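You operate a simulated robot arm through the tools that you are given. There is no shell and no other tool.

Carry out the task below with a simulated robot arm. There is one attempt and no reset: what you move stays moved.

Task
Fetch the grey housing and set it on the fourth board from the bottom of the stock shelf. Put the grey pilot lamp on the spot beside the feeder. Take the grey grommet and leave it on the top of the kitting bench. Put the red link from the top of the sorting table on top of the wide carton. Take the small carton marked "caps" from the top of the kitting bench and leave it on top of the brown tall carton there. Put the grey printed block on the top of the kitting bench away on the top of the press bench. The order is free. Set down upright: red link.

Only the result counts: the job must be done as asked and must still hold three seconds after the hand-in. Knocking over, shifting, dropping, spilling or breaking anything else fails it. A push-on lid holds only when it is set on centred and level and pressed home; a screw cap is set on level and turned clockwise until tight.

Robot
A 6-joint arm with a two-finger parallel gripper on a trunk, on a base that drives. Base frame: it is fixed to the floor where the robot stands at the start and does not move with it; the origin is under the middle of the robot, x ahead of it, y to its left, z up; the surface under the hand at the start is at about z = 0.829. Readings come in m, rad, newtons and seconds.
With the tool pointing down near the work surface it reaches from about 0.42 to 0.86 m from the robot's upright axis, wherever it stands. Its first joint turns from -2.007 to 2.007 rad. Places, roughly: fourth board of the stock shelf [-0.6, -1.2, 1.4]; grey grommet (3x5x4 cm) [0.9, 2.4, 0.8]; grey housing (5x4x3 cm) [0.5, -0.1, 0.8]; grey pilot lamp [0.75, 2.25, 0.75]; grey printed block [0.75, 4, 0.75]; red link (6x2x3 cm) [0.8, 2.6, 0.8]; small carton [0.75, 3.75, 0.75]; spot beside the feeder (16x27 cm) [1.18, 3.74, 0.8]; tall carton [0.75, 3.25, 0.75]; top of the kitting bench [1, 4, 0.8]; top of the press bench [6.8, -1, 0.8]; wide carton [0.75, 2.75, 0.75]. Payload 4.2 kg.
Tool frame: the origin (TCP) lies between the finger pads and is the grasp point; the fingertips stand 0.023 m ahead of it; z points along the fingers, y is the line along which they close. Largest opening 0.094 m; finger width 0.038, thickness 0.01; the body of the gripper, 0.054 by 0.096 m, starts 0.039 m behind the TCP.
Orientation is that of the tool frame in the base frame, as [roll, pitch, yaw] about the fixed x, y, z axes, in that order (R = Rz(yaw) Ry(pitch) Rx(roll)). With the fingers straight down and closing along the base's y, the tool's x points along the base's -x, its y along +y and its z along -z.

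Tools
- The arm moves only by the tool send_rows. Its arguments are lists of equal length, an entry for each row: "linear": the shift along the tool's x, y, z in m, a list of three; "rot": the turn, a rotation vector about the tool's x, y, z in rad, a list of three; "gripper": the gripper command, from -1 (fully open) to 1 (shut), values between in proportion. In form: {"linear": [[x, y, z], ...], "rot": [[wx, wy, wz], ...], "gripper": [gripper, ...]}. A call has 1 to 20 rows; each row shifts and turns the commanded pose from where the row before left it, along the tool's axes as they then stand. Rows are played at 5 a second. More than 0.05 m and 0.15 rad between two rows, or a gripper value outside its range, and nothing of the call is played. Where a pose cannot be reached the arm comes as near as it can. A force on the tool above 40 N (or 10 N above the force at the start of the call, whichever is more), or a blocked arm, ends the call early, and 0.2 s more pass. Each finger travels about 0.108 m/s and halts on what it meets, pressing with about 21 N; the grip force reading is that of the motor and also rises with nothing between the fingers. The clock runs only during rows and for 0.2 s after the last one: add rows that do not move to give the fingers time. The reply holds the time, the measured pose of the TCP, the force on the tool along the base axes, the opening and the grip force, in the units named above and with some noise, with the torque about the TCP (base axes, N m) and any sound that the robot's microphone picked up.
- Cameras (640 x 400 px; columns grow to the right, rows downward): "scene" is now at [0.2398, 0.1632, 1.1726]; the picture's right is [-0.35, -0.94, 0.00], its down [-0.30, 0.11, -0.95] and it looks along [0.89, -0.33, -0.32] (base axes); focal length 265 px, centre (320, 200). "wrist" rides on the gripper at [0.086, 0.016, -0.074] in the tool frame; the picture's right is [-0.18, 0.98, 0.00], its down [-0.58, -0.11, -0.81] and it looks along [-0.79, -0.15, 0.59] (tool axes); focal length 243 px, centre (320, 200). There is no depth. A picture from a camera that has moved, and an enlarged one, comes with that camera's place and axes in the base frame and with its lens.
- capture(camera): a new picture of that camera. It takes no simulated time.
- move_column(by): slides the trunk up (or, below 0, down) by that many m; the arm and the scene camera ride with it, the base frame stays. It gives what a move gives, with no picture.
- drive_base(legs): drives the robot by 1 to 6 legs, each [ahead, turn to the left] in m and rad, along the robot's own axes; the way and the turn of a leg run together, so that a leg with both is an arc; at most 1.5 m and 3.142 rad a leg. The arm and the cameras ride along, it lands a little off, and it stops where it bumps. It gives what a move gives.
- head_to(pan, tilt): turns the head with the scene camera to pan (to the left, within 1.396 rad either way) and tilt (down, from -0.506 to 1.204), counted from straight ahead of the robot. It gives what a move gives.
- inspect(camera, box): a new picture of the part [left, top, right, bottom] of that camera's present view, enlarged. It takes no simulated time.
- close_job(): hands the job in; it is judged then, once.

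Places have to be worked out from the pictures, the camera data and where the tool is seen. Open the gripper and draw the arm clear of the work before you hand the job in, unless the task says otherwise.

The tools are called after ">>>" as name(argument=value, ...) on one line, values as JSON. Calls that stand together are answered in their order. send_rows: Moves the arm, as the interface text tells. Its arguments: {"type":"object","properties":{"linear":{"type":"array","items":{"type":"array","items":{"type":"number"}}},"rot":{"type":"array","items":{"type":"array","items":{"type":"number"}}},"gripper":{"type":"array","items":{"type":"number"}}},"required":["linear","rot","gripper"]} The other tools are called the same way: move_column (by) slides the trunk up or down; drive_base (legs) drives the base; head_to (pan, tilt) turns the head that bears the scene camera; capture (camera) takes a picture; inspect (camera, box) takes an enlarged picture of a part of a camera's view; close_job () hands the job in.

At the start:

```text
clock: 0.0
eef_pos: [0.594, 0.1059, 1.0785]
orientation: [-3.141, -0.001, -3.141]
wrist_force: [0.2, 0.4, -0.3]
moment: [0.05, 0.02, 0.05]
width: 0.094
grip_force: 0.1
trunk travel left (down, up): [-0.5, 0.49]
robot x, y, heading: [0.0008, -0.0034, 0.0]
head pan, tilt: [-0.36, 0.321]
```

scene: 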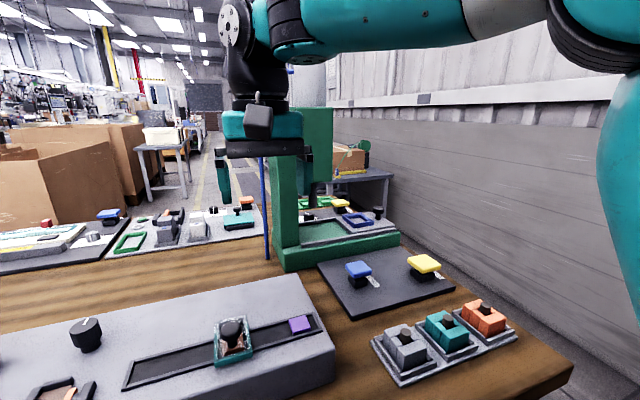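
wrist: 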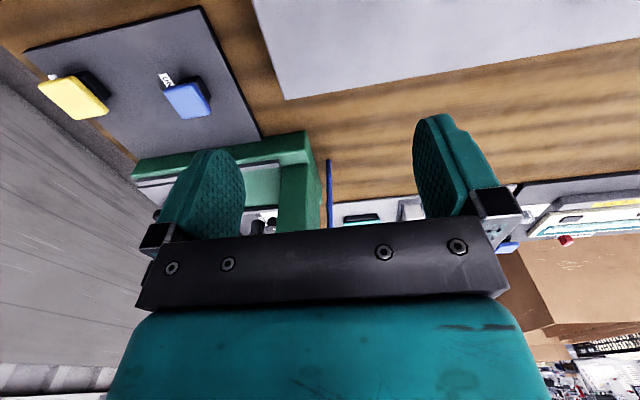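

I start by looking at the bench in front of me: a fixture with grey, teal and orange blocks is visible at the right. I enlarge it.

>>> inspect(camera="scene", box=[340, 240, 540, 400])

>>> inspect(camera="scene", box=[0, 180, 320, 400])

```text
2.50 times, centred on (440, 320) of scene
camera zoom: at [0.2398, 0.1632, 1.1726], right [-0.35, -0.94, 0.0], down [-0.3, 0.11, -0.95], along [0.89, -0.33, -0.32], focal length 662 px, centre (20, -100)
```

zoom: 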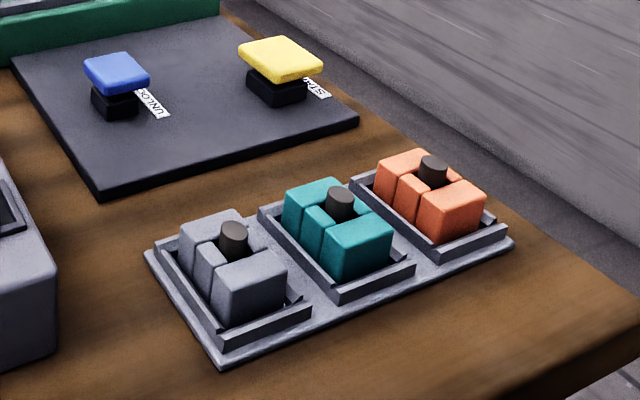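

```text
1.82 times, centred on (160, 290) of scene
camera zoom: at [0.2398, 0.1632, 1.1726], right [-0.35, -0.94, 0.0], down [-0.3, 0.11, -0.95], along [0.89, -0.33, -0.32], focal length 482 px, centre (611, 36)
```

zoom: 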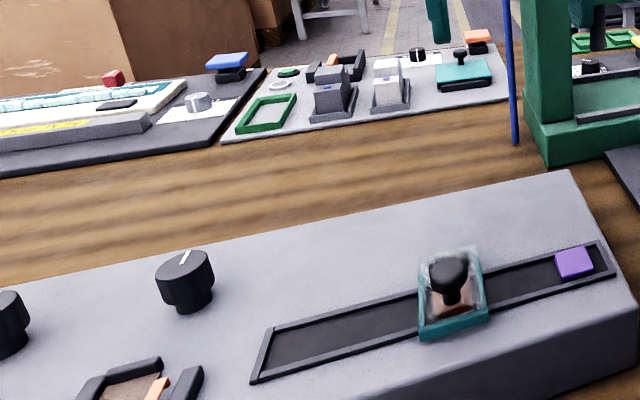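

The grey housing sits on a peg in its tray at roughly (0.48, -0.06). Before moving anything I survey the surroundings by turning the head right and left.

>>> head_to(pan=-1.39, tilt=0.2)

>>> capture(camera="scene")

>>> head_to(pan=1.2, tilt=0.2)

>>> capture(camera="scene")

>>> head_to(pan=-0.6, tilt=0.8)

>>> capture(camera="scene")

```text
clock: 1.3
eef_pos: [0.5942, 0.1066, 1.0785]
orientation: [3.141, 0.0, 3.141]
wrist_force: [-0.3, 0.1, 0.1]
moment: [-0.02, -0.02, -0.04]
width: 0.0938
grip_force: 0.1
trunk travel left (down, up): [-0.5, 0.49]
robot x, y, heading: [0.0013, -0.0025, 0.005]
head pan, tilt: [-1.389, 0.201]
```

```text
taken
camera scene: at [0.1693, 0.1044, 1.1838], right [-0.98, -0.18, 0.0], down [-0.04, 0.2, -0.98], along [0.18, -0.96, -0.2], focal length 265 px, centre (320, 200)
```

scene: 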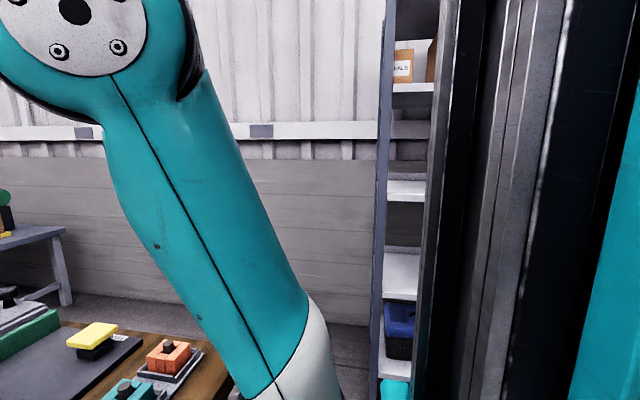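

```text
clock: 3.6
eef_pos: [0.5931, 0.1083, 1.0771]
orientation: [3.14, 0.0, -3.14]
wrist_force: [0.6, 0.1, -0.7]
moment: [0.0, 0.0, -0.01]
width: 0.094
grip_force: 0.2
trunk travel left (down, up): [-0.5, 0.49]
robot x, y, heading: [0.0014, -0.0046, -0.002]
head pan, tilt: [1.201, 0.201]
```

```text
taken
camera scene: at [0.1862, 0.2829, 1.1838], right [0.93, -0.36, 0.0], down [-0.07, -0.19, -0.98], along [0.35, 0.91, -0.2], focal length 265 px, centre (320, 200)
```

scene: 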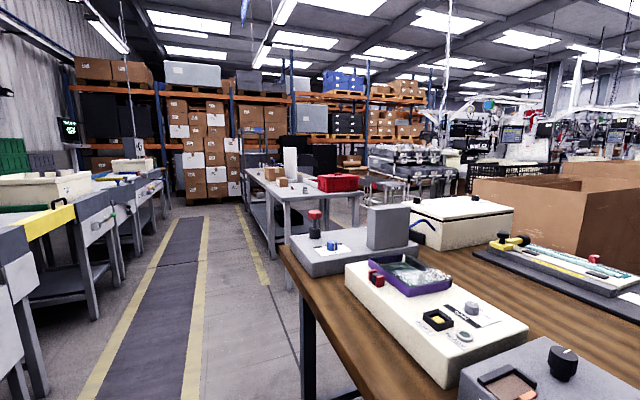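

```text
clock: 5.4
eef_pos: [0.5943, 0.1068, 1.0792]
orientation: [3.141, 0.0, -3.141]
wrist_force: [0.6, 0.1, -0.2]
moment: [-0.03, -0.01, 0.02]
width: 0.0937
grip_force: 0.0
trunk travel left (down, up): [-0.5, 0.49]
robot x, y, heading: [-0.0021, -0.0018, -0.002]
head pan, tilt: [-0.6, 0.799]
```

```text
taken
camera scene: at [0.219, 0.1505, 1.1302], right [-0.56, -0.83, 0.0], down [-0.59, 0.4, -0.7], along [0.58, -0.39, -0.72], focal length 265 px, centre (320, 200)
```

scene: 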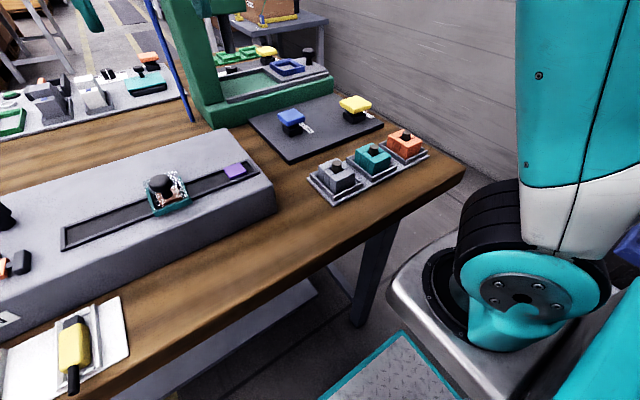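

This view shows the tray from above. I enlarge it to find the housing's exact pose.

>>> inspect(camera="scene", box=[300, 110, 440, 210])

>>> inspect(camera="scene", box=[305, 145, 375, 210])

```text
4.00 times, centred on (370, 160) of scene
camera zoom: at [0.219, 0.1505, 1.1302], right [-0.56, -0.83, 0.0], down [-0.59, 0.4, -0.7], along [0.58, -0.39, -0.72], focal length 1060 px, centre (120, 360)
```

zoom: 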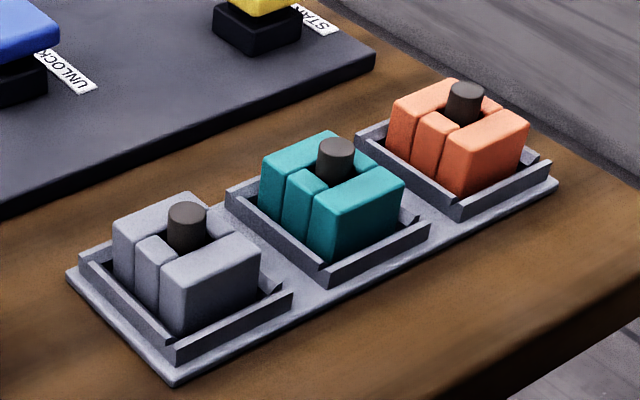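

```text
6.15 times, centred on (340, 178) of scene
camera zoom: at [0.219, 0.1505, 1.1302], right [-0.56, -0.83, 0.0], down [-0.59, 0.4, -0.7], along [0.58, -0.39, -0.72], focal length 1631 px, centre (197, 338)
```

zoom: 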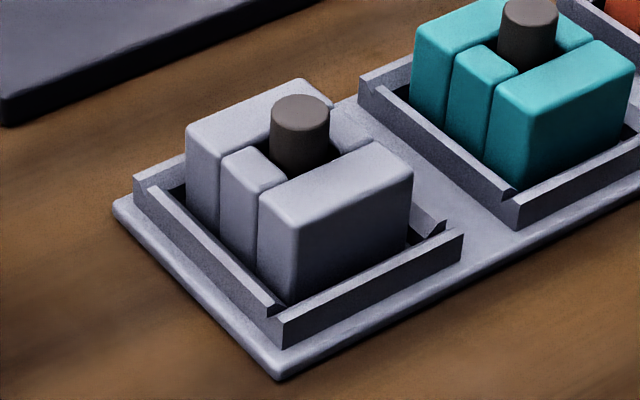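

Housing worked out at about x 0.45–0.496, y -0.036…-0.072, top near z 0.865, tray aligned with the base axes. Before I grip, I look up at the shelf and at the wrist view to plan the placing.

>>> head_to(pan=-1.39, tilt=-0.3)

>>> capture(camera="scene")

>>> inspect(camera="scene", box=[370, 100, 450, 400])

```text
clock: 6.8
eef_pos: [0.5933, 0.1067, 1.0778]
orientation: [3.141, 0.0, -3.141]
wrist_force: [-0.6, -0.3, 0.4]
moment: [-0.01, -0.03, -0.03]
width: 0.0939
grip_force: 0.0
trunk travel left (down, up): [-0.5, 0.49]
robot x, y, heading: [0.0006, -0.002, -0.005]
head pan, tilt: [-1.389, -0.3]
```

```text
taken
camera scene: at [0.1667, 0.1187, 1.2277], right [-0.98, -0.18, 0.0], down [0.05, -0.29, -0.96], along [0.17, -0.94, 0.29], focal length 265 px, centre (320, 200)
```

scene: 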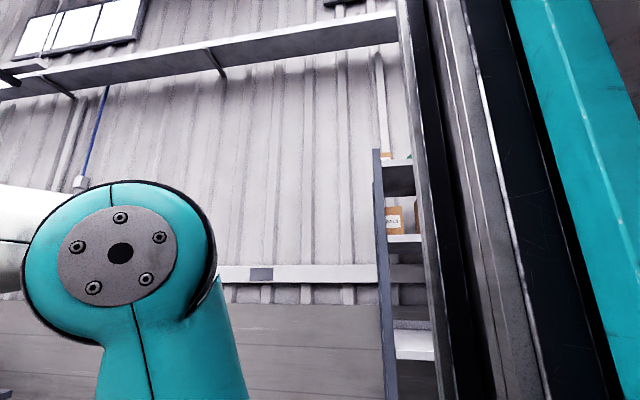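

```text
1.33 times, centred on (410, 250) of scene
camera zoom: at [0.1667, 0.1187, 1.2277], right [-0.98, -0.18, 0.0], down [0.05, -0.29, -0.96], along [0.17, -0.94, 0.29], focal length 353 px, centre (200, 133)
```

zoom: 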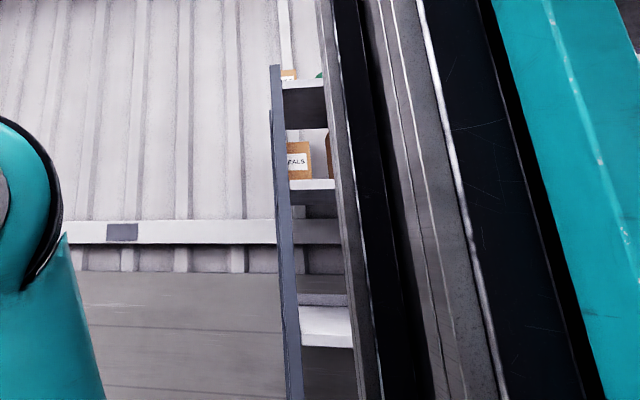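

The shelf stands to my right with boards open towards +y. I back off a little from the bench and turn right to see its boards and clearances before choosing the grip.

>>> drive_base(legs=[[-0.3, 0.0], [0.0, -0.8]])

>>> head_to(pan=-0.9, tilt=0.1)

>>> capture(camera="scene")

```text
clock: 10.8
eef_pos: [0.2034, -0.3481, 1.079]
orientation: [3.141, -0.001, 2.351]
wrist_force: [1.2, 1.0, 0.1]
moment: [-0.04, 0.0, 0.01]
width: 0.0941
grip_force: 0.0
trunk travel left (down, up): [-0.5, 0.49]
robot x, y, heading: [-0.2902, 0.0017, -0.79]
head pan, tilt: [-1.389, -0.3]
```

```text
clock: 11.7
eef_pos: [0.2026, -0.3473, 1.0789]
orientation: [-3.141, 0.002, 2.351]
wrist_force: [-0.6, -0.6, -0.5]
moment: [0.02, -0.01, -0.01]
width: 0.0943
grip_force: 0.1
trunk travel left (down, up): [-0.5, 0.49]
robot x, y, heading: [-0.2909, 0.0027, -0.791]
head pan, tilt: [-0.901, 0.099]
```

```text
taken
camera scene: at [-0.0555, -0.0611, 1.1932], right [-0.99, 0.12, 0.0], down [0.01, 0.1, -1.0], along [-0.12, -0.99, -0.1], focal length 265 px, centre (320, 200)
```

scene: 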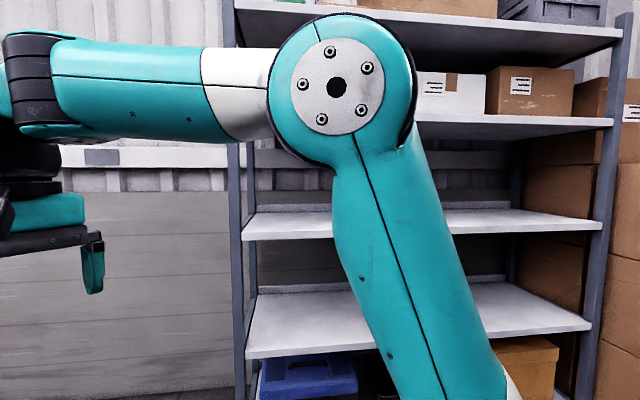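

Boards counted from the bottom: blue-bin board, then three more up to the one with the white carton, which looks like the fourth (z≈1.37–1.4). I turn to face the shelf squarely for a better look.

>>> drive_base(legs=[[0.0, -0.78]])

>>> head_to(pan=-0.1, tilt=-0.1)

>>> capture(camera="scene")

>>> head_to(pan=0.2, tilt=0.4)

>>> capture(camera="scene")

```text
clock: 14.2
eef_pos: [-0.1911, -0.5931, 1.0782]
orientation: [3.141, 0.0, 1.559]
wrist_force: [0.0, -0.6, 0.4]
moment: [0.01, 0.0, 0.01]
width: 0.0941
grip_force: 0.1
trunk travel left (down, up): [-0.5, 0.49]
robot x, y, heading: [-0.2874, 0.0, -1.579]
head pan, tilt: [-0.901, 0.099]
```

```text
clock: 15.3
eef_pos: [-0.1908, -0.5949, 1.0784]
orientation: [-3.141, 0.002, 1.558]
wrist_force: [0.1, -0.6, 0.0]
moment: [-0.02, 0.03, -0.03]
width: 0.0942
grip_force: 0.1
trunk travel left (down, up): [-0.5, 0.49]
robot x, y, heading: [-0.2908, -0.0001, -1.586]
head pan, tilt: [-0.099, -0.099]
```

```text
taken
camera scene: at [-0.107, -0.2395, 1.211], right [-0.99, 0.11, 0.0], down [-0.01, -0.1, -1.0], along [-0.11, -0.99, 0.1], focal length 265 px, centre (320, 200)
```

scene: 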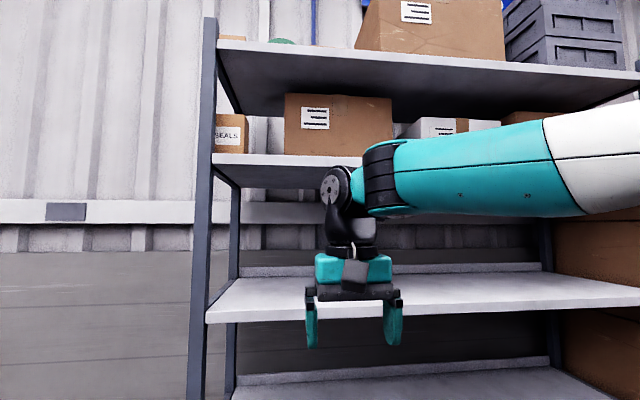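

```text
clock: 16.3
eef_pos: [-0.1901, -0.5939, 1.0779]
orientation: [3.142, 0.0, 1.56]
wrist_force: [0.4, 0.0, 0.2]
moment: [-0.06, -0.01, 0.01]
width: 0.0942
grip_force: 0.1
trunk travel left (down, up): [-0.5, 0.49]
robot x, y, heading: [-0.2891, 0.0048, -1.582]
head pan, tilt: [0.201, 0.4]
```

```text
taken
camera scene: at [-0.08, -0.244, 1.1653], right [-0.98, -0.18, 0.0], down [-0.07, 0.38, -0.92], along [0.17, -0.91, -0.39], focal length 265 px, centre (320, 200)
```

scene: 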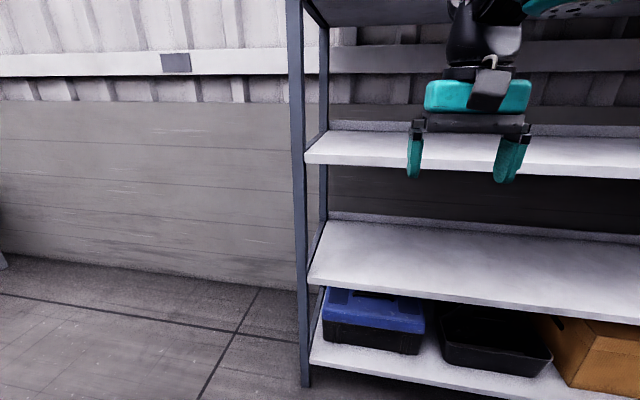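

Board four is the one with the "SEALS" carton, top near z≈1.40, front edge near y≈-0.96, next board about 0.3 m above. I raise the trunk to look onto that board from above.

>>> move_column(by=0.42)

>>> head_to(pan=0.0, tilt=0.25)

>>> capture(camera="scene")

>>> capture(camera="wrist")

```text
refused: 0.42 is not a number from -0.4 to 0.4
```

```text
clock: 17.0
eef_pos: [-0.1915, -0.5935, 1.0788]
orientation: [-3.142, 0.0, 1.558]
wrist_force: [0.0, 0.0, 0.6]
moment: [-0.01, -0.04, 0.03]
width: 0.0938
grip_force: 0.1
trunk travel left (down, up): [-0.5, 0.49]
robot x, y, heading: [-0.291, 0.0003, -1.587]
head pan, tilt: [0.0, 0.25]
```

```text
taken
camera scene: at [-0.0984, -0.2463, 1.1792], right [-1.0, 0.01, 0.0], down [0.0, 0.25, -0.97], along [-0.01, -0.97, -0.25], focal length 265 px, centre (320, 200)
```

scene: 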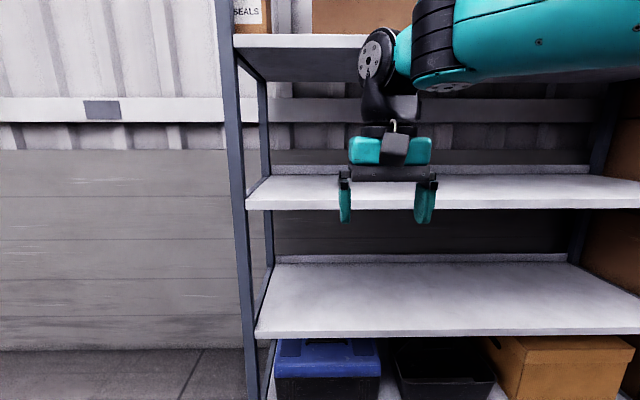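

```text
taken
camera wrist: at [-0.1728, -0.5091, 1.1532], right [0.98, -0.2, 0.0], down [-0.12, -0.58, 0.81], along [-0.16, -0.79, -0.59], focal length 243 px, centre (320, 200)
```

wrist: 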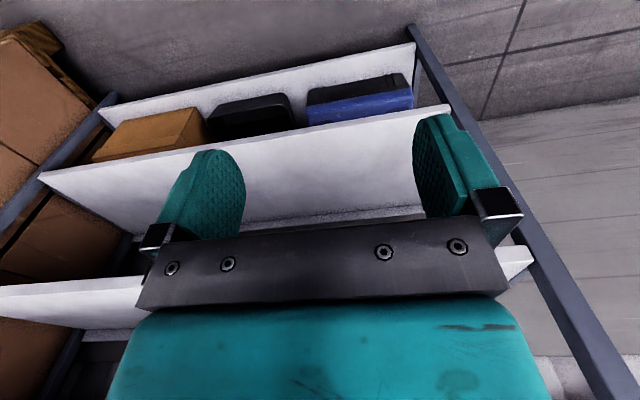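

The trunk step is limited to 0.4 m, so I raise it by 0.4 and look again.

>>> move_column(by=0.4)

>>> capture(camera="scene")

>>> capture(camera="wrist")

```text
clock: 20.8
eef_pos: [-0.1914, -0.5933, 1.4794]
orientation: [-3.141, 0.0, 1.558]
wrist_force: [0.2, -0.2, -0.4]
moment: [0.02, 0.01, -0.02]
width: 0.0942
grip_force: 0.0
trunk travel left (down, up): [-0.9, 0.09]
robot x, y, heading: [-0.2929, 0.0008, -1.587]
head pan, tilt: [0.0, 0.25]
```

```text
taken
camera scene: at [-0.0984, -0.2464, 1.5792], right [-1.0, 0.01, 0.0], down [0.0, 0.25, -0.97], along [-0.01, -0.97, -0.25], focal length 265 px, centre (320, 200)
```

scene: 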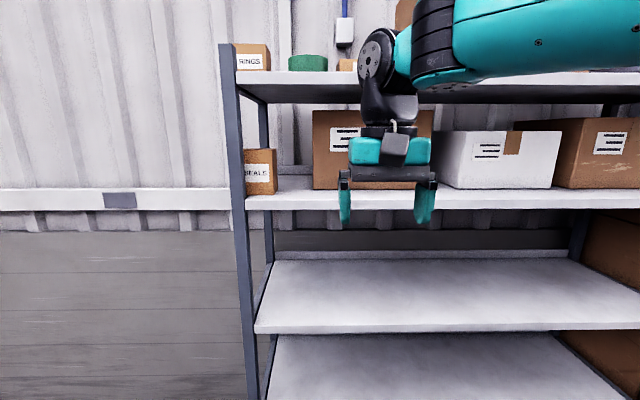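

```text
taken
camera wrist: at [-0.1728, -0.5091, 1.5532], right [0.98, -0.2, 0.0], down [-0.12, -0.58, 0.81], along [-0.16, -0.79, -0.59], focal length 243 px, centre (320, 200)
```

wrist: 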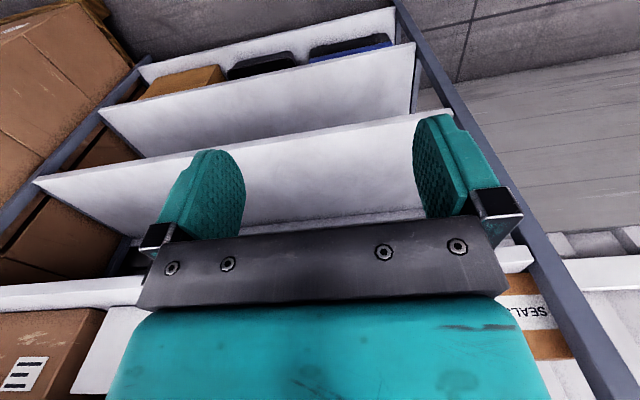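

I enlarge the board-four area to judge the free strip between SEALS carton and the brown box and the depth in front of the boxes.

>>> inspect(camera="scene", box=[220, 90, 460, 230])

>>> inspect(camera="scene", box=[400, 90, 640, 230])

```text
2.67 times, centred on (340, 160) of scene
camera zoom: at [-0.0984, -0.2464, 1.5792], right [-1.0, 0.01, 0.0], down [0.0, 0.25, -0.97], along [-0.01, -0.97, -0.25], focal length 707 px, centre (267, 307)
```

zoom: 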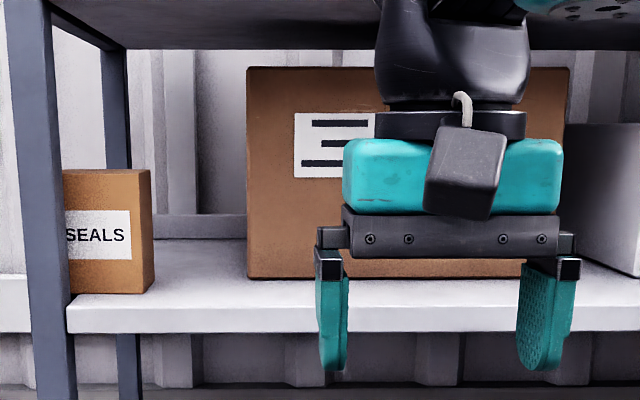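

```text
2.67 times, centred on (520, 160) of scene
camera zoom: at [-0.0984, -0.2464, 1.5792], right [-1.0, 0.01, 0.0], down [0.0, 0.25, -0.97], along [-0.01, -0.97, -0.25], focal length 707 px, centre (-213, 307)
```

zoom: 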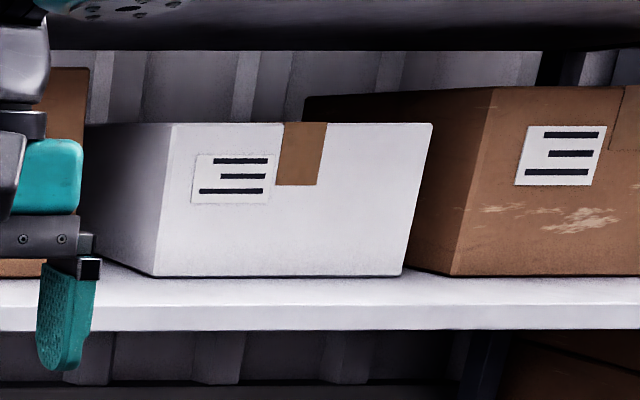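

Board 4 top is z≈1.40, its front edge y≈-0.96, boxes start at y≈-1.09, and only ~0.25 m of height is free, so I'll grip the housing with the tool pitched 45° forward to be able to reach under. I return to the bench.

>>> move_column(by=-0.4)

>>> drive_base(legs=[[0.0, 1.585]])

>>> drive_base(legs=[[0.27, 0.0]])

>>> head_to(pan=-0.6, tilt=0.8)

>>> capture(camera="scene")

```text
clock: 24.7
eef_pos: [-0.1907, -0.5946, 1.0786]
orientation: [-3.14, -0.001, 1.559]
wrist_force: [0.2, 0.9, 0.3]
moment: [0.01, 0.0, 0.0]
width: 0.094
grip_force: 0.1
trunk travel left (down, up): [-0.5, 0.49]
robot x, y, heading: [-0.2917, 0.0027, -1.59]
head pan, tilt: [0.0, 0.25]
```

```text
clock: 29.0
eef_pos: [0.299, 0.1348, 1.078]
orientation: [-3.141, -0.002, -3.096]
wrist_force: [-0.9, 0.6, 0.5]
moment: [0.02, 0.01, 0.01]
width: 0.094
grip_force: 0.0
trunk travel left (down, up): [-0.5, 0.49]
robot x, y, heading: [-0.2864, -0.0001, 0.041]
head pan, tilt: [0.0, 0.25]
```

```text
clock: 30.9
eef_pos: [0.5617, 0.1511, 1.0788]
orientation: [3.141, -0.001, -3.089]
wrist_force: [0.5, 0.5, -0.1]
moment: [-0.03, -0.01, -0.01]
width: 0.0941
grip_force: 0.0
trunk travel left (down, up): [-0.5, 0.49]
robot x, y, heading: [-0.0256, 0.0136, 0.05]
head pan, tilt: [0.0, 0.25]
```

```text
clock: 31.9
eef_pos: [0.5618, 0.1518, 1.0785]
orientation: [-3.14, -0.001, -3.089]
wrist_force: [0.8, 0.3, 0.3]
moment: [0.02, 0.0, 0.0]
width: 0.0938
grip_force: 0.1
trunk travel left (down, up): [-0.5, 0.49]
robot x, y, heading: [-0.0263, 0.0138, 0.052]
head pan, tilt: [-0.6, 0.799]
```

```text
taken
camera scene: at [0.1853, 0.1745, 1.1302], right [-0.52, -0.85, 0.0], down [-0.61, 0.37, -0.7], along [0.6, -0.36, -0.72], focal length 265 px, centre (320, 200)
```

scene: 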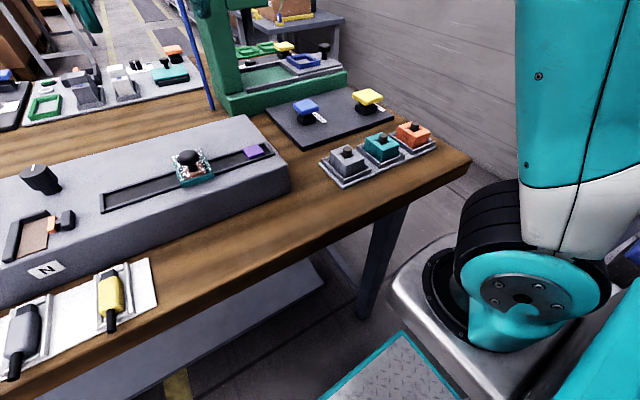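

The robot now stands at (-0.026, 0.014) with heading 0.05. I straighten the yaw and pitch the tool 45° forward, keeping the hand where it is.

>>> send_rows(linear=[[0, 0, 0], [0, 0, 0], [0, 0, 0], [0, 0, 0], [0, 0, 0], [0, 0, 0], [0, 0, 0], [0, 0, 0]], rot=[[0, 0, 0.052], [0, -0.1309, 0], [0, -0.1309, 0], [0, -0.1309, 0], [0, -0.1309, 0], [0, -0.1309, 0], [0, -0.1309, 0], [0, 0, 0]], gripper=[-0.38, -0.38, -0.38, -0.38, -0.38, -0.38, -0.38, -0.38])

>>> inspect(camera="scene", box=[315, 125, 395, 190])

```text
clock: 33.7
eef_pos: [0.5611, 0.1516, 1.0786]
orientation: [3.141, 0.786, -3.142]
wrist_force: [0.3, -1.1, 0.5]
moment: [-0.01, -0.02, 0.03]
width: 0.0653
grip_force: 0.0
trunk travel left (down, up): [-0.5, 0.49]
robot x, y, heading: [-0.0252, 0.0116, 0.048]
head pan, tilt: [-0.6, 0.799]
```

```text
6.15 times, centred on (355, 158) of scene
camera zoom: at [0.1852, 0.1745, 1.1301], right [-0.52, -0.85, 0.0], down [-0.61, 0.37, -0.7], along [0.59, -0.36, -0.72], focal length 1631 px, centre (105, 462)
```

zoom: 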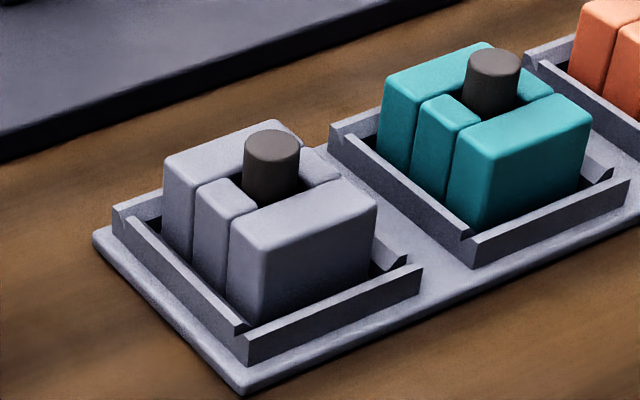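

Both views give the housing centre at (0.472, -0.054) with 4 cm across y. I move the tilted hand to just above it with the fingers partly open.

>>> send_rows(linear=[[0.026, -0.03427, 0.0043], [0.026, -0.03427, 0.0043], [0.026, -0.03427, 0.0043], [0.026, -0.03427, 0.0043], [0.026, -0.03427, 0.0043], [0.026, -0.03427, 0.0043], [0, 0, 0]], rot=[[0, 0, 0], [0, 0, 0], [0, 0, 0], [0, 0, 0], [0, 0, 0], [0, 0, 0], [0, 0, 0]], gripper=[-0.38, -0.38, -0.38, -0.38, -0.38, -0.38, -0.38])

>>> capture(camera="wrist")

>>> capture(camera="scene")

```text
clock: 35.3
eef_pos: [0.5188, -0.0287, 0.9576]
orientation: [3.142, 0.785, -3.138]
wrist_force: [-0.5, -0.5, -0.2]
moment: [0.02, 0.0, 0.01]
width: 0.0649
grip_force: 0.0
out of reach, approached as far as the arm can: row 4, 5, 6
trunk travel left (down, up): [-0.5, 0.49]
robot x, y, heading: [-0.0277, 0.0127, 0.051]
head pan, tilt: [-0.6, 0.799]
```

```text
taken
camera wrist: at [0.4064, -0.0139, 0.9506], right [0.13, 0.98, 0.13], down [-0.16, -0.11, 0.98], along [0.98, -0.15, 0.14], focal length 243 px, centre (320, 200)
```

wrist: 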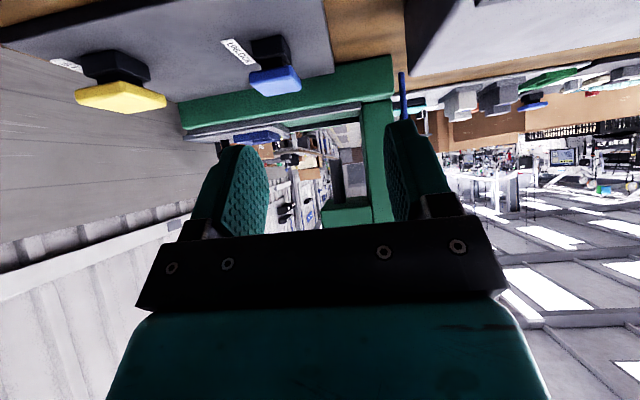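

```text
taken
camera scene: at [0.1852, 0.1744, 1.1301], right [-0.52, -0.85, 0.0], down [-0.61, 0.37, -0.7], along [0.59, -0.36, -0.72], focal length 265 px, centre (320, 200)
```

scene: 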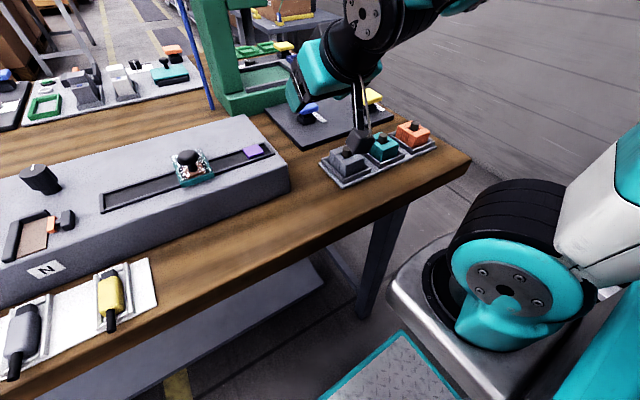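

The tilted hand is too close to the robot to reach that point. I raise the hand, then back the base away by about 0.17 m and come in from there.

>>> send_rows(linear=[[-0.03, 0, -0.03], [-0.03, 0, -0.03], [-0.03, 0, -0.03], [0, 0, 0]], rot=[[0, 0, 0], [0, 0, 0], [0, 0, 0], [0, 0, 0]], gripper=[-0.38, -0.38, -0.38, -0.38])

>>> drive_base(legs=[[-0.18, 0.0]])

>>> capture(camera="scene")

```text
clock: 36.3
eef_pos: [0.5611, -0.0167, 1.0713]
orientation: [-3.14, 0.784, -3.141]
wrist_force: [-0.2, -0.9, 0.0]
moment: [0.0, 0.03, 0.0]
width: 0.0646
grip_force: 0.1
out of reach, approached as far as the arm can: row 1, 2, 3
trunk travel left (down, up): [-0.5, 0.49]
robot x, y, heading: [-0.0271, 0.0152, 0.049]
head pan, tilt: [-0.6, 0.799]
```

```text
clock: 37.8
eef_pos: [0.3805, -0.0254, 1.0716]
orientation: [-3.138, 0.783, -3.138]
wrist_force: [0.1, -0.1, -0.2]
moment: [-0.02, 0.01, 0.01]
width: 0.0654
grip_force: 0.1
trunk travel left (down, up): [-0.5, 0.49]
robot x, y, heading: [-0.2072, -0.0002, 0.05]
head pan, tilt: [-0.6, 0.799]
```

```text
taken
camera scene: at [0.0052, 0.1654, 1.1302], right [-0.52, -0.85, 0.0], down [-0.61, 0.37, -0.7], along [0.59, -0.36, -0.72], focal length 265 px, centre (320, 200)
```

scene: 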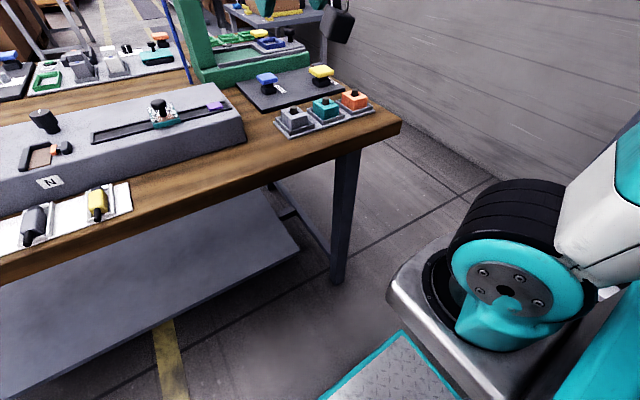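

The base is at x -0.207 now, so the housing lies about 0.68 m away. I send a test step forward to see how the commanded pose stands after the clipped move.

>>> send_rows(linear=[[-0.02, 0, 0.02], [0, 0, 0]], rot=[[0, 0, 0], [0, 0, 0]], gripper=[-0.38, -0.38])

```text
clock: 38.4
eef_pos: [0.4084, -0.0284, 1.0712]
orientation: [3.14, 0.784, -3.141]
wrist_force: [-0.3, 1.0, 0.4]
moment: [-0.01, -0.04, 0.05]
width: 0.0649
grip_force: 0.0
trunk travel left (down, up): [-0.5, 0.49]
robot x, y, heading: [-0.2062, 0.0036, 0.05]
head pan, tilt: [-0.6, 0.799]
```

The step came out exact, so I now bring the hand to 5 cm above the grasp point at (0.469, -0.054).

>>> send_rows(linear=[[0.01425, -0.0064, 0.0357], [0.01425, -0.0064, 0.0357], [0.01425, -0.0064, 0.0357], [0.01425, -0.0064, 0.0357], [0, 0, 0]], rot=[[0, 0, 0], [0, 0, 0], [0, 0, 0], [0, 0, 0], [0, 0, 0]], gripper=[-0.38, -0.38, -0.38, -0.38, -0.38])

>>> head_to(pan=-0.55, tilt=0.6)

>>> inspect(camera="scene", box=[220, 120, 420, 245])

>>> capture(camera="wrist")

```text
clock: 39.6
eef_pos: [0.4717, -0.0538, 0.9288]
orientation: [-3.14, 0.785, -3.14]
wrist_force: [0.0, 0.0, 0.5]
moment: [-0.01, 0.02, -0.02]
width: 0.0649
grip_force: 0.1
trunk travel left (down, up): [-0.5, 0.49]
robot x, y, heading: [-0.2074, 0.0058, 0.049]
head pan, tilt: [-0.6, 0.799]
```

```text
clock: 40.3
eef_pos: [0.4715, -0.0528, 0.9292]
orientation: [-3.14, 0.785, -3.14]
wrist_force: [-0.6, -0.6, 0.1]
moment: [-0.02, 0.04, 0.02]
width: 0.0649
grip_force: 0.0
trunk travel left (down, up): [-0.5, 0.49]
robot x, y, heading: [-0.2045, 0.0049, 0.049]
head pan, tilt: [-0.55, 0.6]
```

```text
3.20 times, centred on (320, 182) of scene
camera zoom: at [0.0141, 0.1652, 1.147], right [-0.48, -0.88, 0.0], down [-0.5, 0.27, -0.82], along [0.72, -0.39, -0.57], focal length 848 px, centre (320, 256)
```

zoom: 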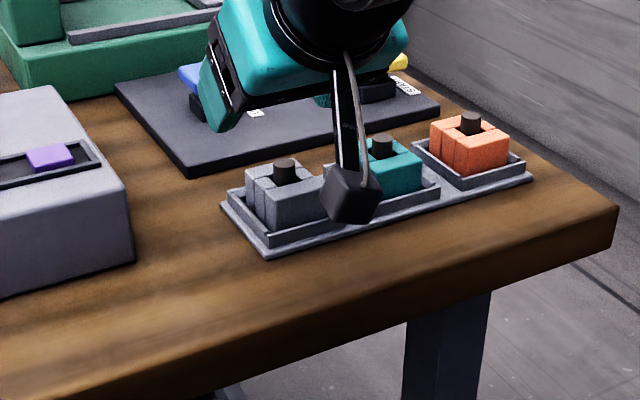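

```text
taken
camera wrist: at [0.3589, -0.0381, 0.9208], right [0.13, 0.98, 0.13], down [-0.16, -0.11, 0.98], along [0.98, -0.15, 0.14], focal length 243 px, centre (320, 200)
```

wrist: 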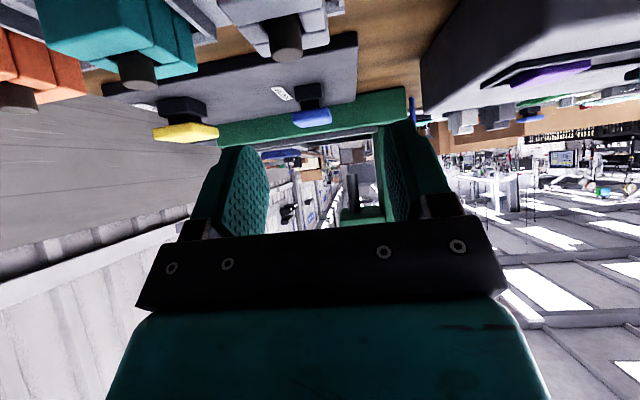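

The hand is over the part; I refine y to about -0.056 and lower to TCP z≈0.879 so the tips stay just above the tray rims (≈0.845).

>>> send_rows(linear=[[0.0124, -0.0009, 0.01117], [0.0124, -0.0009, 0.01117], [0.0124, -0.0009, 0.01117], [0, 0, 0]], rot=[[0, 0, 0], [0, 0, 0], [0, 0, 0], [0, 0, 0]], gripper=[-0.38, -0.38, -0.38, -0.38])

>>> inspect(camera="scene", box=[250, 140, 400, 235])

>>> capture(camera="wrist")

```text
clock: 41.3
eef_pos: [0.4682, -0.0539, 0.8792]
orientation: [-3.14, 0.784, -3.14]
wrist_force: [-0.1, -0.4, -0.2]
moment: [0.0, -0.01, 0.03]
width: 0.0651
grip_force: 0.1
trunk travel left (down, up): [-0.5, 0.49]
robot x, y, heading: [-0.2068, 0.003, 0.048]
head pan, tilt: [-0.55, 0.6]
```

```text
4.21 times, centred on (325, 188) of scene
camera zoom: at [0.0141, 0.1652, 1.147], right [-0.48, -0.88, 0.0], down [-0.5, 0.27, -0.83], along [0.72, -0.39, -0.56], focal length 1116 px, centre (299, 253)
```

zoom: 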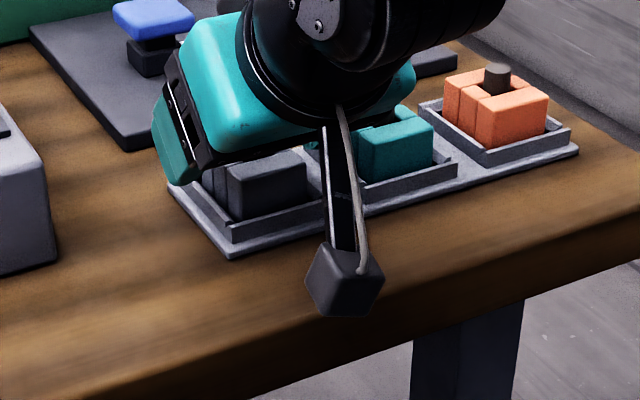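

```text
taken
camera wrist: at [0.3542, -0.0389, 0.8707], right [0.13, 0.98, 0.13], down [-0.16, -0.11, 0.98], along [0.98, -0.15, 0.14], focal length 243 px, centre (320, 200)
```

wrist: 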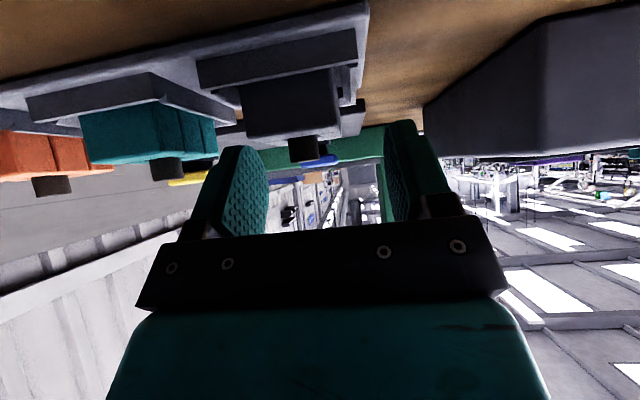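

In the wrist view the housing and its peg sit about 6–8 mm to the -y side of the finger midline. I shift the hand by -6 mm in y and check again.

>>> send_rows(linear=[[0, -0.006, 0], [0, 0, 0]], rot=[[0, 0, 0], [0, 0, 0]], gripper=[-0.38, -0.38])

>>> inspect(camera="wrist", box=[160, 40, 480, 240])

```text
clock: 41.9
eef_pos: [0.4675, -0.0578, 0.8786]
orientation: [3.14, 0.785, -3.14]
wrist_force: [-0.1, -0.9, -0.8]
moment: [0.01, 0.0, -0.03]
width: 0.0652
grip_force: 0.0
trunk travel left (down, up): [-0.5, 0.49]
robot x, y, heading: [-0.2054, 0.006, 0.053]
head pan, tilt: [-0.55, 0.6]
```

```text
2.00 times, centred on (320, 140) of wrist
camera zoom: at [0.3545, -0.0444, 0.8708], right [0.13, 0.98, 0.13], down [-0.16, -0.11, 0.98], along [0.98, -0.15, 0.14], focal length 485 px, centre (320, 320)
```

zoom: 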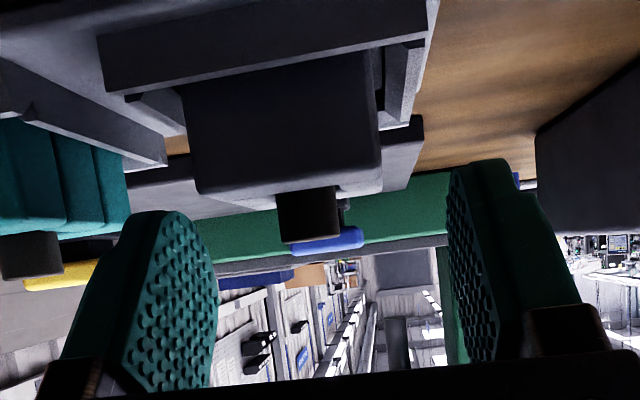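

The enlarged wrist view shows the housing top nearer z≈0.860 and rims at ≈0.839, with rounded fingertips only ~4 mm below the top. I lower 1 cm more and shift another -3 mm in y.

>>> send_rows(linear=[[0.00354, -0.003, 0.00354], [0.00354, 0, 0.00354], [0, 0, 0]], rot=[[0, 0, 0], [0, 0, 0], [0, 0, 0]], gripper=[-0.38, -0.38, -0.38])

>>> inspect(camera="wrist", box=[160, 40, 480, 240])

```text
clock: 42.7
eef_pos: [0.4673, -0.0622, 0.8695]
orientation: [-3.138, 0.784, -3.139]
wrist_force: [-0.7, 0.4, 0.1]
moment: [0.0, 0.02, -0.03]
width: 0.0649
grip_force: 0.0
trunk travel left (down, up): [-0.5, 0.49]
robot x, y, heading: [-0.2054, 0.0046, 0.05]
head pan, tilt: [-0.55, 0.6]
```

```text
2.00 times, centred on (320, 140) of wrist
camera zoom: at [0.3535, -0.0467, 0.862], right [0.13, 0.98, 0.13], down [-0.16, -0.11, 0.98], along [0.98, -0.15, 0.14], focal length 485 px, centre (320, 320)
```

zoom: 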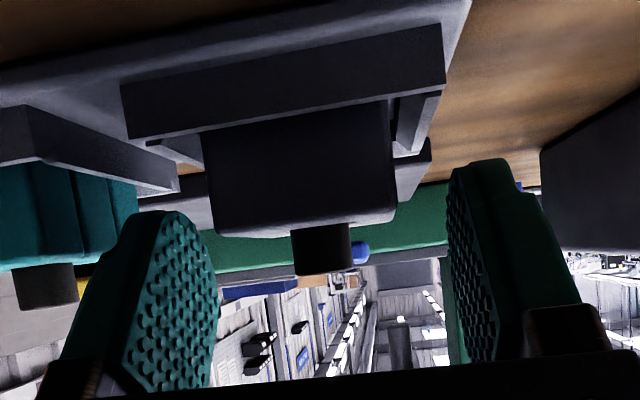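

Overlap of fingers with the housing is now about 14 mm and it is centred. I close the gripper.

>>> send_rows(linear=[[0, 0, 0], [0, 0, 0], [0, 0, 0], [0, 0, 0], [0, 0, 0]], rot=[[0, 0, 0], [0, 0, 0], [0, 0, 0], [0, 0, 0], [0, 0, 0]], gripper=[0.0, 0.4, 1, 1, 1])

>>> inspect(camera="wrist", box=[160, 40, 480, 240])

```text
clock: 43.9
eef_pos: [0.4669, -0.0612, 0.8695]
orientation: [-3.139, 0.783, -3.141]
wrist_force: [-1.0, -0.1, 0.7]
moment: [-0.03, 0.0, 0.03]
width: 0.0396
grip_force: 21.2
trunk travel left (down, up): [-0.5, 0.49]
robot x, y, heading: [-0.2058, 0.0068, 0.05]
head pan, tilt: [-0.55, 0.6]
```

```text
2.00 times, centred on (320, 140) of wrist
camera zoom: at [0.3536, -0.0467, 0.862], right [0.13, 0.98, 0.13], down [-0.16, -0.11, 0.98], along [0.98, -0.15, 0.14], focal length 485 px, centre (320, 320)
```

zoom: 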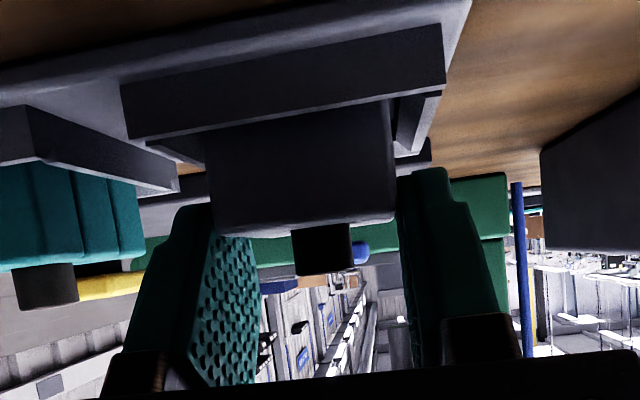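

The fingers hold the 4 cm housing (width 0.0396, 21 N). I lift straight up, gently at first.

>>> send_rows(linear=[[-0.0057, 0, -0.0057], [-0.0071, 0, -0.0071], [-0.0106, 0, -0.0106], [-0.0141, 0, -0.0141], [-0.0212, 0, -0.0212], [0, 0, 0]], rot=[[0, 0, 0], [0, 0, 0], [0, 0, 0], [0, 0, 0], [0, 0, 0], [0, 0, 0]], gripper=[1, 1, 1, 1, 1, 1])

>>> capture(camera="wrist")

>>> capture(camera="scene")

```text
clock: 45.3
eef_pos: [0.4676, -0.0633, 0.9543]
orientation: [-3.141, 0.784, -3.139]
wrist_force: [-0.2, -0.1, -1.2]
moment: [-0.02, 0.0, -0.01]
width: 0.0396
grip_force: 21.4
trunk travel left (down, up): [-0.5, 0.49]
robot x, y, heading: [-0.2067, -0.0003, 0.051]
head pan, tilt: [-0.55, 0.6]
```

```text
taken
camera wrist: at [0.3544, -0.0486, 0.9461], right [0.13, 0.98, 0.13], down [-0.16, -0.11, 0.98], along [0.98, -0.15, 0.14], focal length 243 px, centre (320, 200)
```

wrist: 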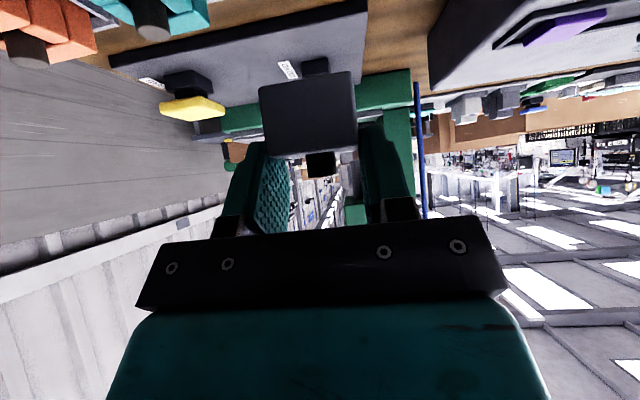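

```text
taken
camera scene: at [0.0141, 0.1652, 1.147], right [-0.48, -0.88, 0.0], down [-0.5, 0.27, -0.83], along [0.72, -0.39, -0.56], focal length 265 px, centre (320, 200)
```

scene: 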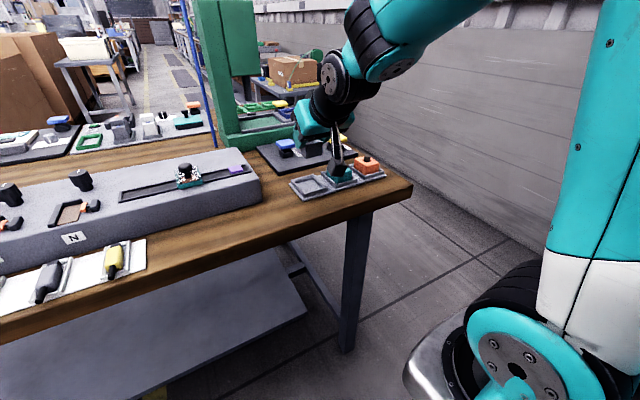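

The stud came up with the housing, so it belongs to it, and the hold is firm. I raise the hand a bit, back away from the bench and turn right to the shelf.

>>> send_rows(linear=[[-0.0212, 0, -0.0212], [-0.0212, 0, -0.0212], [0, 0, 0]], rot=[[0, 0, 0], [0, 0, 0], [0, 0, 0]], gripper=[1, 1, 1])

>>> drive_base(legs=[[-0.12, 0.0]])

>>> drive_base(legs=[[0.0, -1.6]])

>>> move_column(by=0.4)

```text
clock: 46.1
eef_pos: [0.4669, -0.0605, 1.0115]
orientation: [-3.14, 0.784, -3.141]
wrist_force: [0.1, -1.3, -0.4]
moment: [0.0, 0.02, 0.01]
width: 0.0394
grip_force: 21.2
trunk travel left (down, up): [-0.5, 0.49]
robot x, y, heading: [-0.2039, 0.0054, 0.049]
head pan, tilt: [-0.55, 0.6]
```

```text
clock: 47.4
eef_pos: [0.3483, -0.0651, 1.0117]
orientation: [-3.14, 0.783, -3.137]
wrist_force: [0.4, 0.4, -1.3]
moment: [-0.01, 0.02, 0.03]
width: 0.0395
grip_force: 21.3
trunk travel left (down, up): [-0.5, 0.49]
robot x, y, heading: [-0.3274, -0.0031, 0.057]
head pan, tilt: [-0.55, 0.6]
```

```text
clock: 51.6
eef_pos: [-0.3974, -0.6758, 1.0101]
orientation: [-3.139, 0.783, 1.56]
wrist_force: [0.9, 0.0, -0.2]
moment: [0.0, -0.02, -0.03]
width: 0.0399
grip_force: 21.0
trunk travel left (down, up): [-0.5, 0.49]
robot x, y, heading: [-0.3259, -0.0052, -1.526]
head pan, tilt: [-0.55, 0.6]
```

```text
clock: 55.4
eef_pos: [-0.3975, -0.6744, 1.4103]
orientation: [-3.141, 0.783, 1.56]
wrist_force: [0.2, -0.2, -1.5]
moment: [0.01, 0.0, 0.03]
width: 0.0397
grip_force: 20.8
trunk travel left (down, up): [-0.9, 0.09]
robot x, y, heading: [-0.3255, -0.0013, -1.527]
head pan, tilt: [-0.55, 0.6]
```

Now I raise the trunk a little more and look at the hand and board from the head camera.

>>> move_column(by=0.06)

>>> head_to(pan=-0.3, tilt=0.2)

>>> capture(camera="scene")

```text
clock: 56.4
eef_pos: [-0.3974, -0.6742, 1.4704]
orientation: [-3.14, 0.784, 1.56]
wrist_force: [-0.9, 0.2, -0.8]
moment: [-0.01, 0.02, 0.0]
width: 0.0399
grip_force: 21.0
trunk travel left (down, up): [-0.96, 0.03]
robot x, y, heading: [-0.3262, 0.001, -1.528]
head pan, tilt: [-0.55, 0.6]
```

```text
clock: 57.3
eef_pos: [-0.3974, -0.6745, 1.4703]
orientation: [-3.139, 0.782, 1.56]
wrist_force: [0.5, 0.4, -0.8]
moment: [0.03, 0.0, 0.0]
width: 0.0395
grip_force: 21.7
trunk travel left (down, up): [-0.96, 0.03]
robot x, y, heading: [-0.3287, -0.0023, -1.532]
head pan, tilt: [-0.3, 0.201]
```

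```text
taken
camera scene: at [-0.1476, -0.2354, 1.6437], right [-0.97, 0.26, 0.0], down [0.05, 0.19, -0.98], along [-0.25, -0.95, -0.2], focal length 265 px, centre (320, 200)
```

scene: 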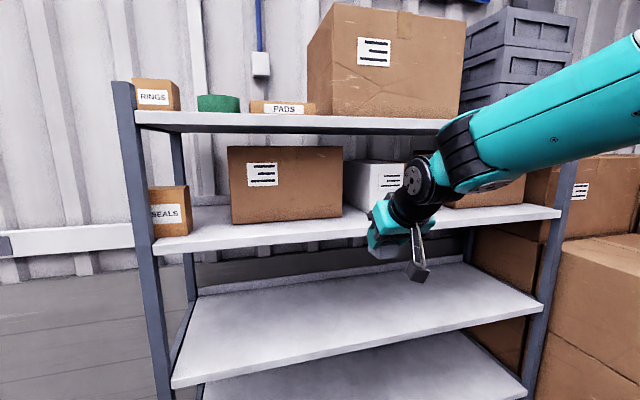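

Board 4 front edge triangulates to y≈-0.965, z≈1.398; the strip in front of the brown box is free. I drive forward 0.22 m with the housing 3 cm above board level.

>>> drive_base(legs=[[0.22, 0.0]])

>>> capture(camera="scene")

>>> capture(camera="wrist")

```text
clock: 59.0
eef_pos: [-0.3867, -0.8926, 1.472]
orientation: [-3.139, 0.783, 1.565]
wrist_force: [1.4, 0.6, -0.3]
moment: [0.03, -0.03, -0.03]
width: 0.0397
grip_force: 21.0
trunk travel left (down, up): [-0.96, 0.03]
robot x, y, heading: [-0.3161, -0.2152, -1.525]
head pan, tilt: [-0.3, 0.201]
```

```text
taken
camera scene: at [-0.1374, -0.4528, 1.6438], right [-0.97, 0.25, 0.0], down [0.05, 0.19, -0.98], along [-0.25, -0.95, -0.2], focal length 265 px, centre (320, 200)
```

scene: 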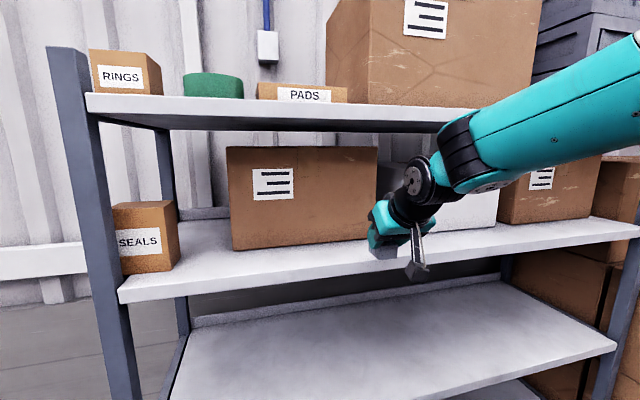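

```text
taken
camera wrist: at [-0.3683, -0.7803, 1.463], right [0.98, -0.14, 0.13], down [-0.11, 0.16, 0.98], along [-0.15, -0.98, 0.14], focal length 243 px, centre (320, 200)
```

wrist: 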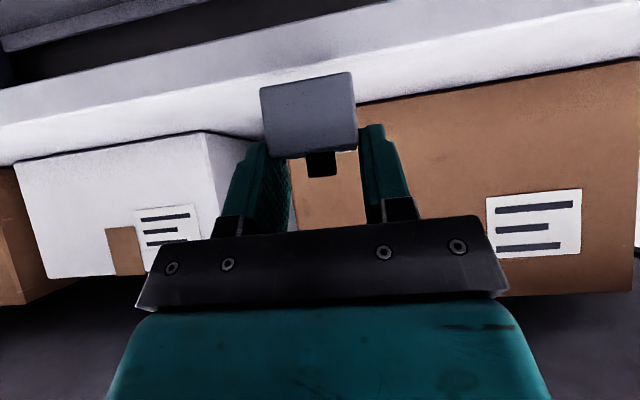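

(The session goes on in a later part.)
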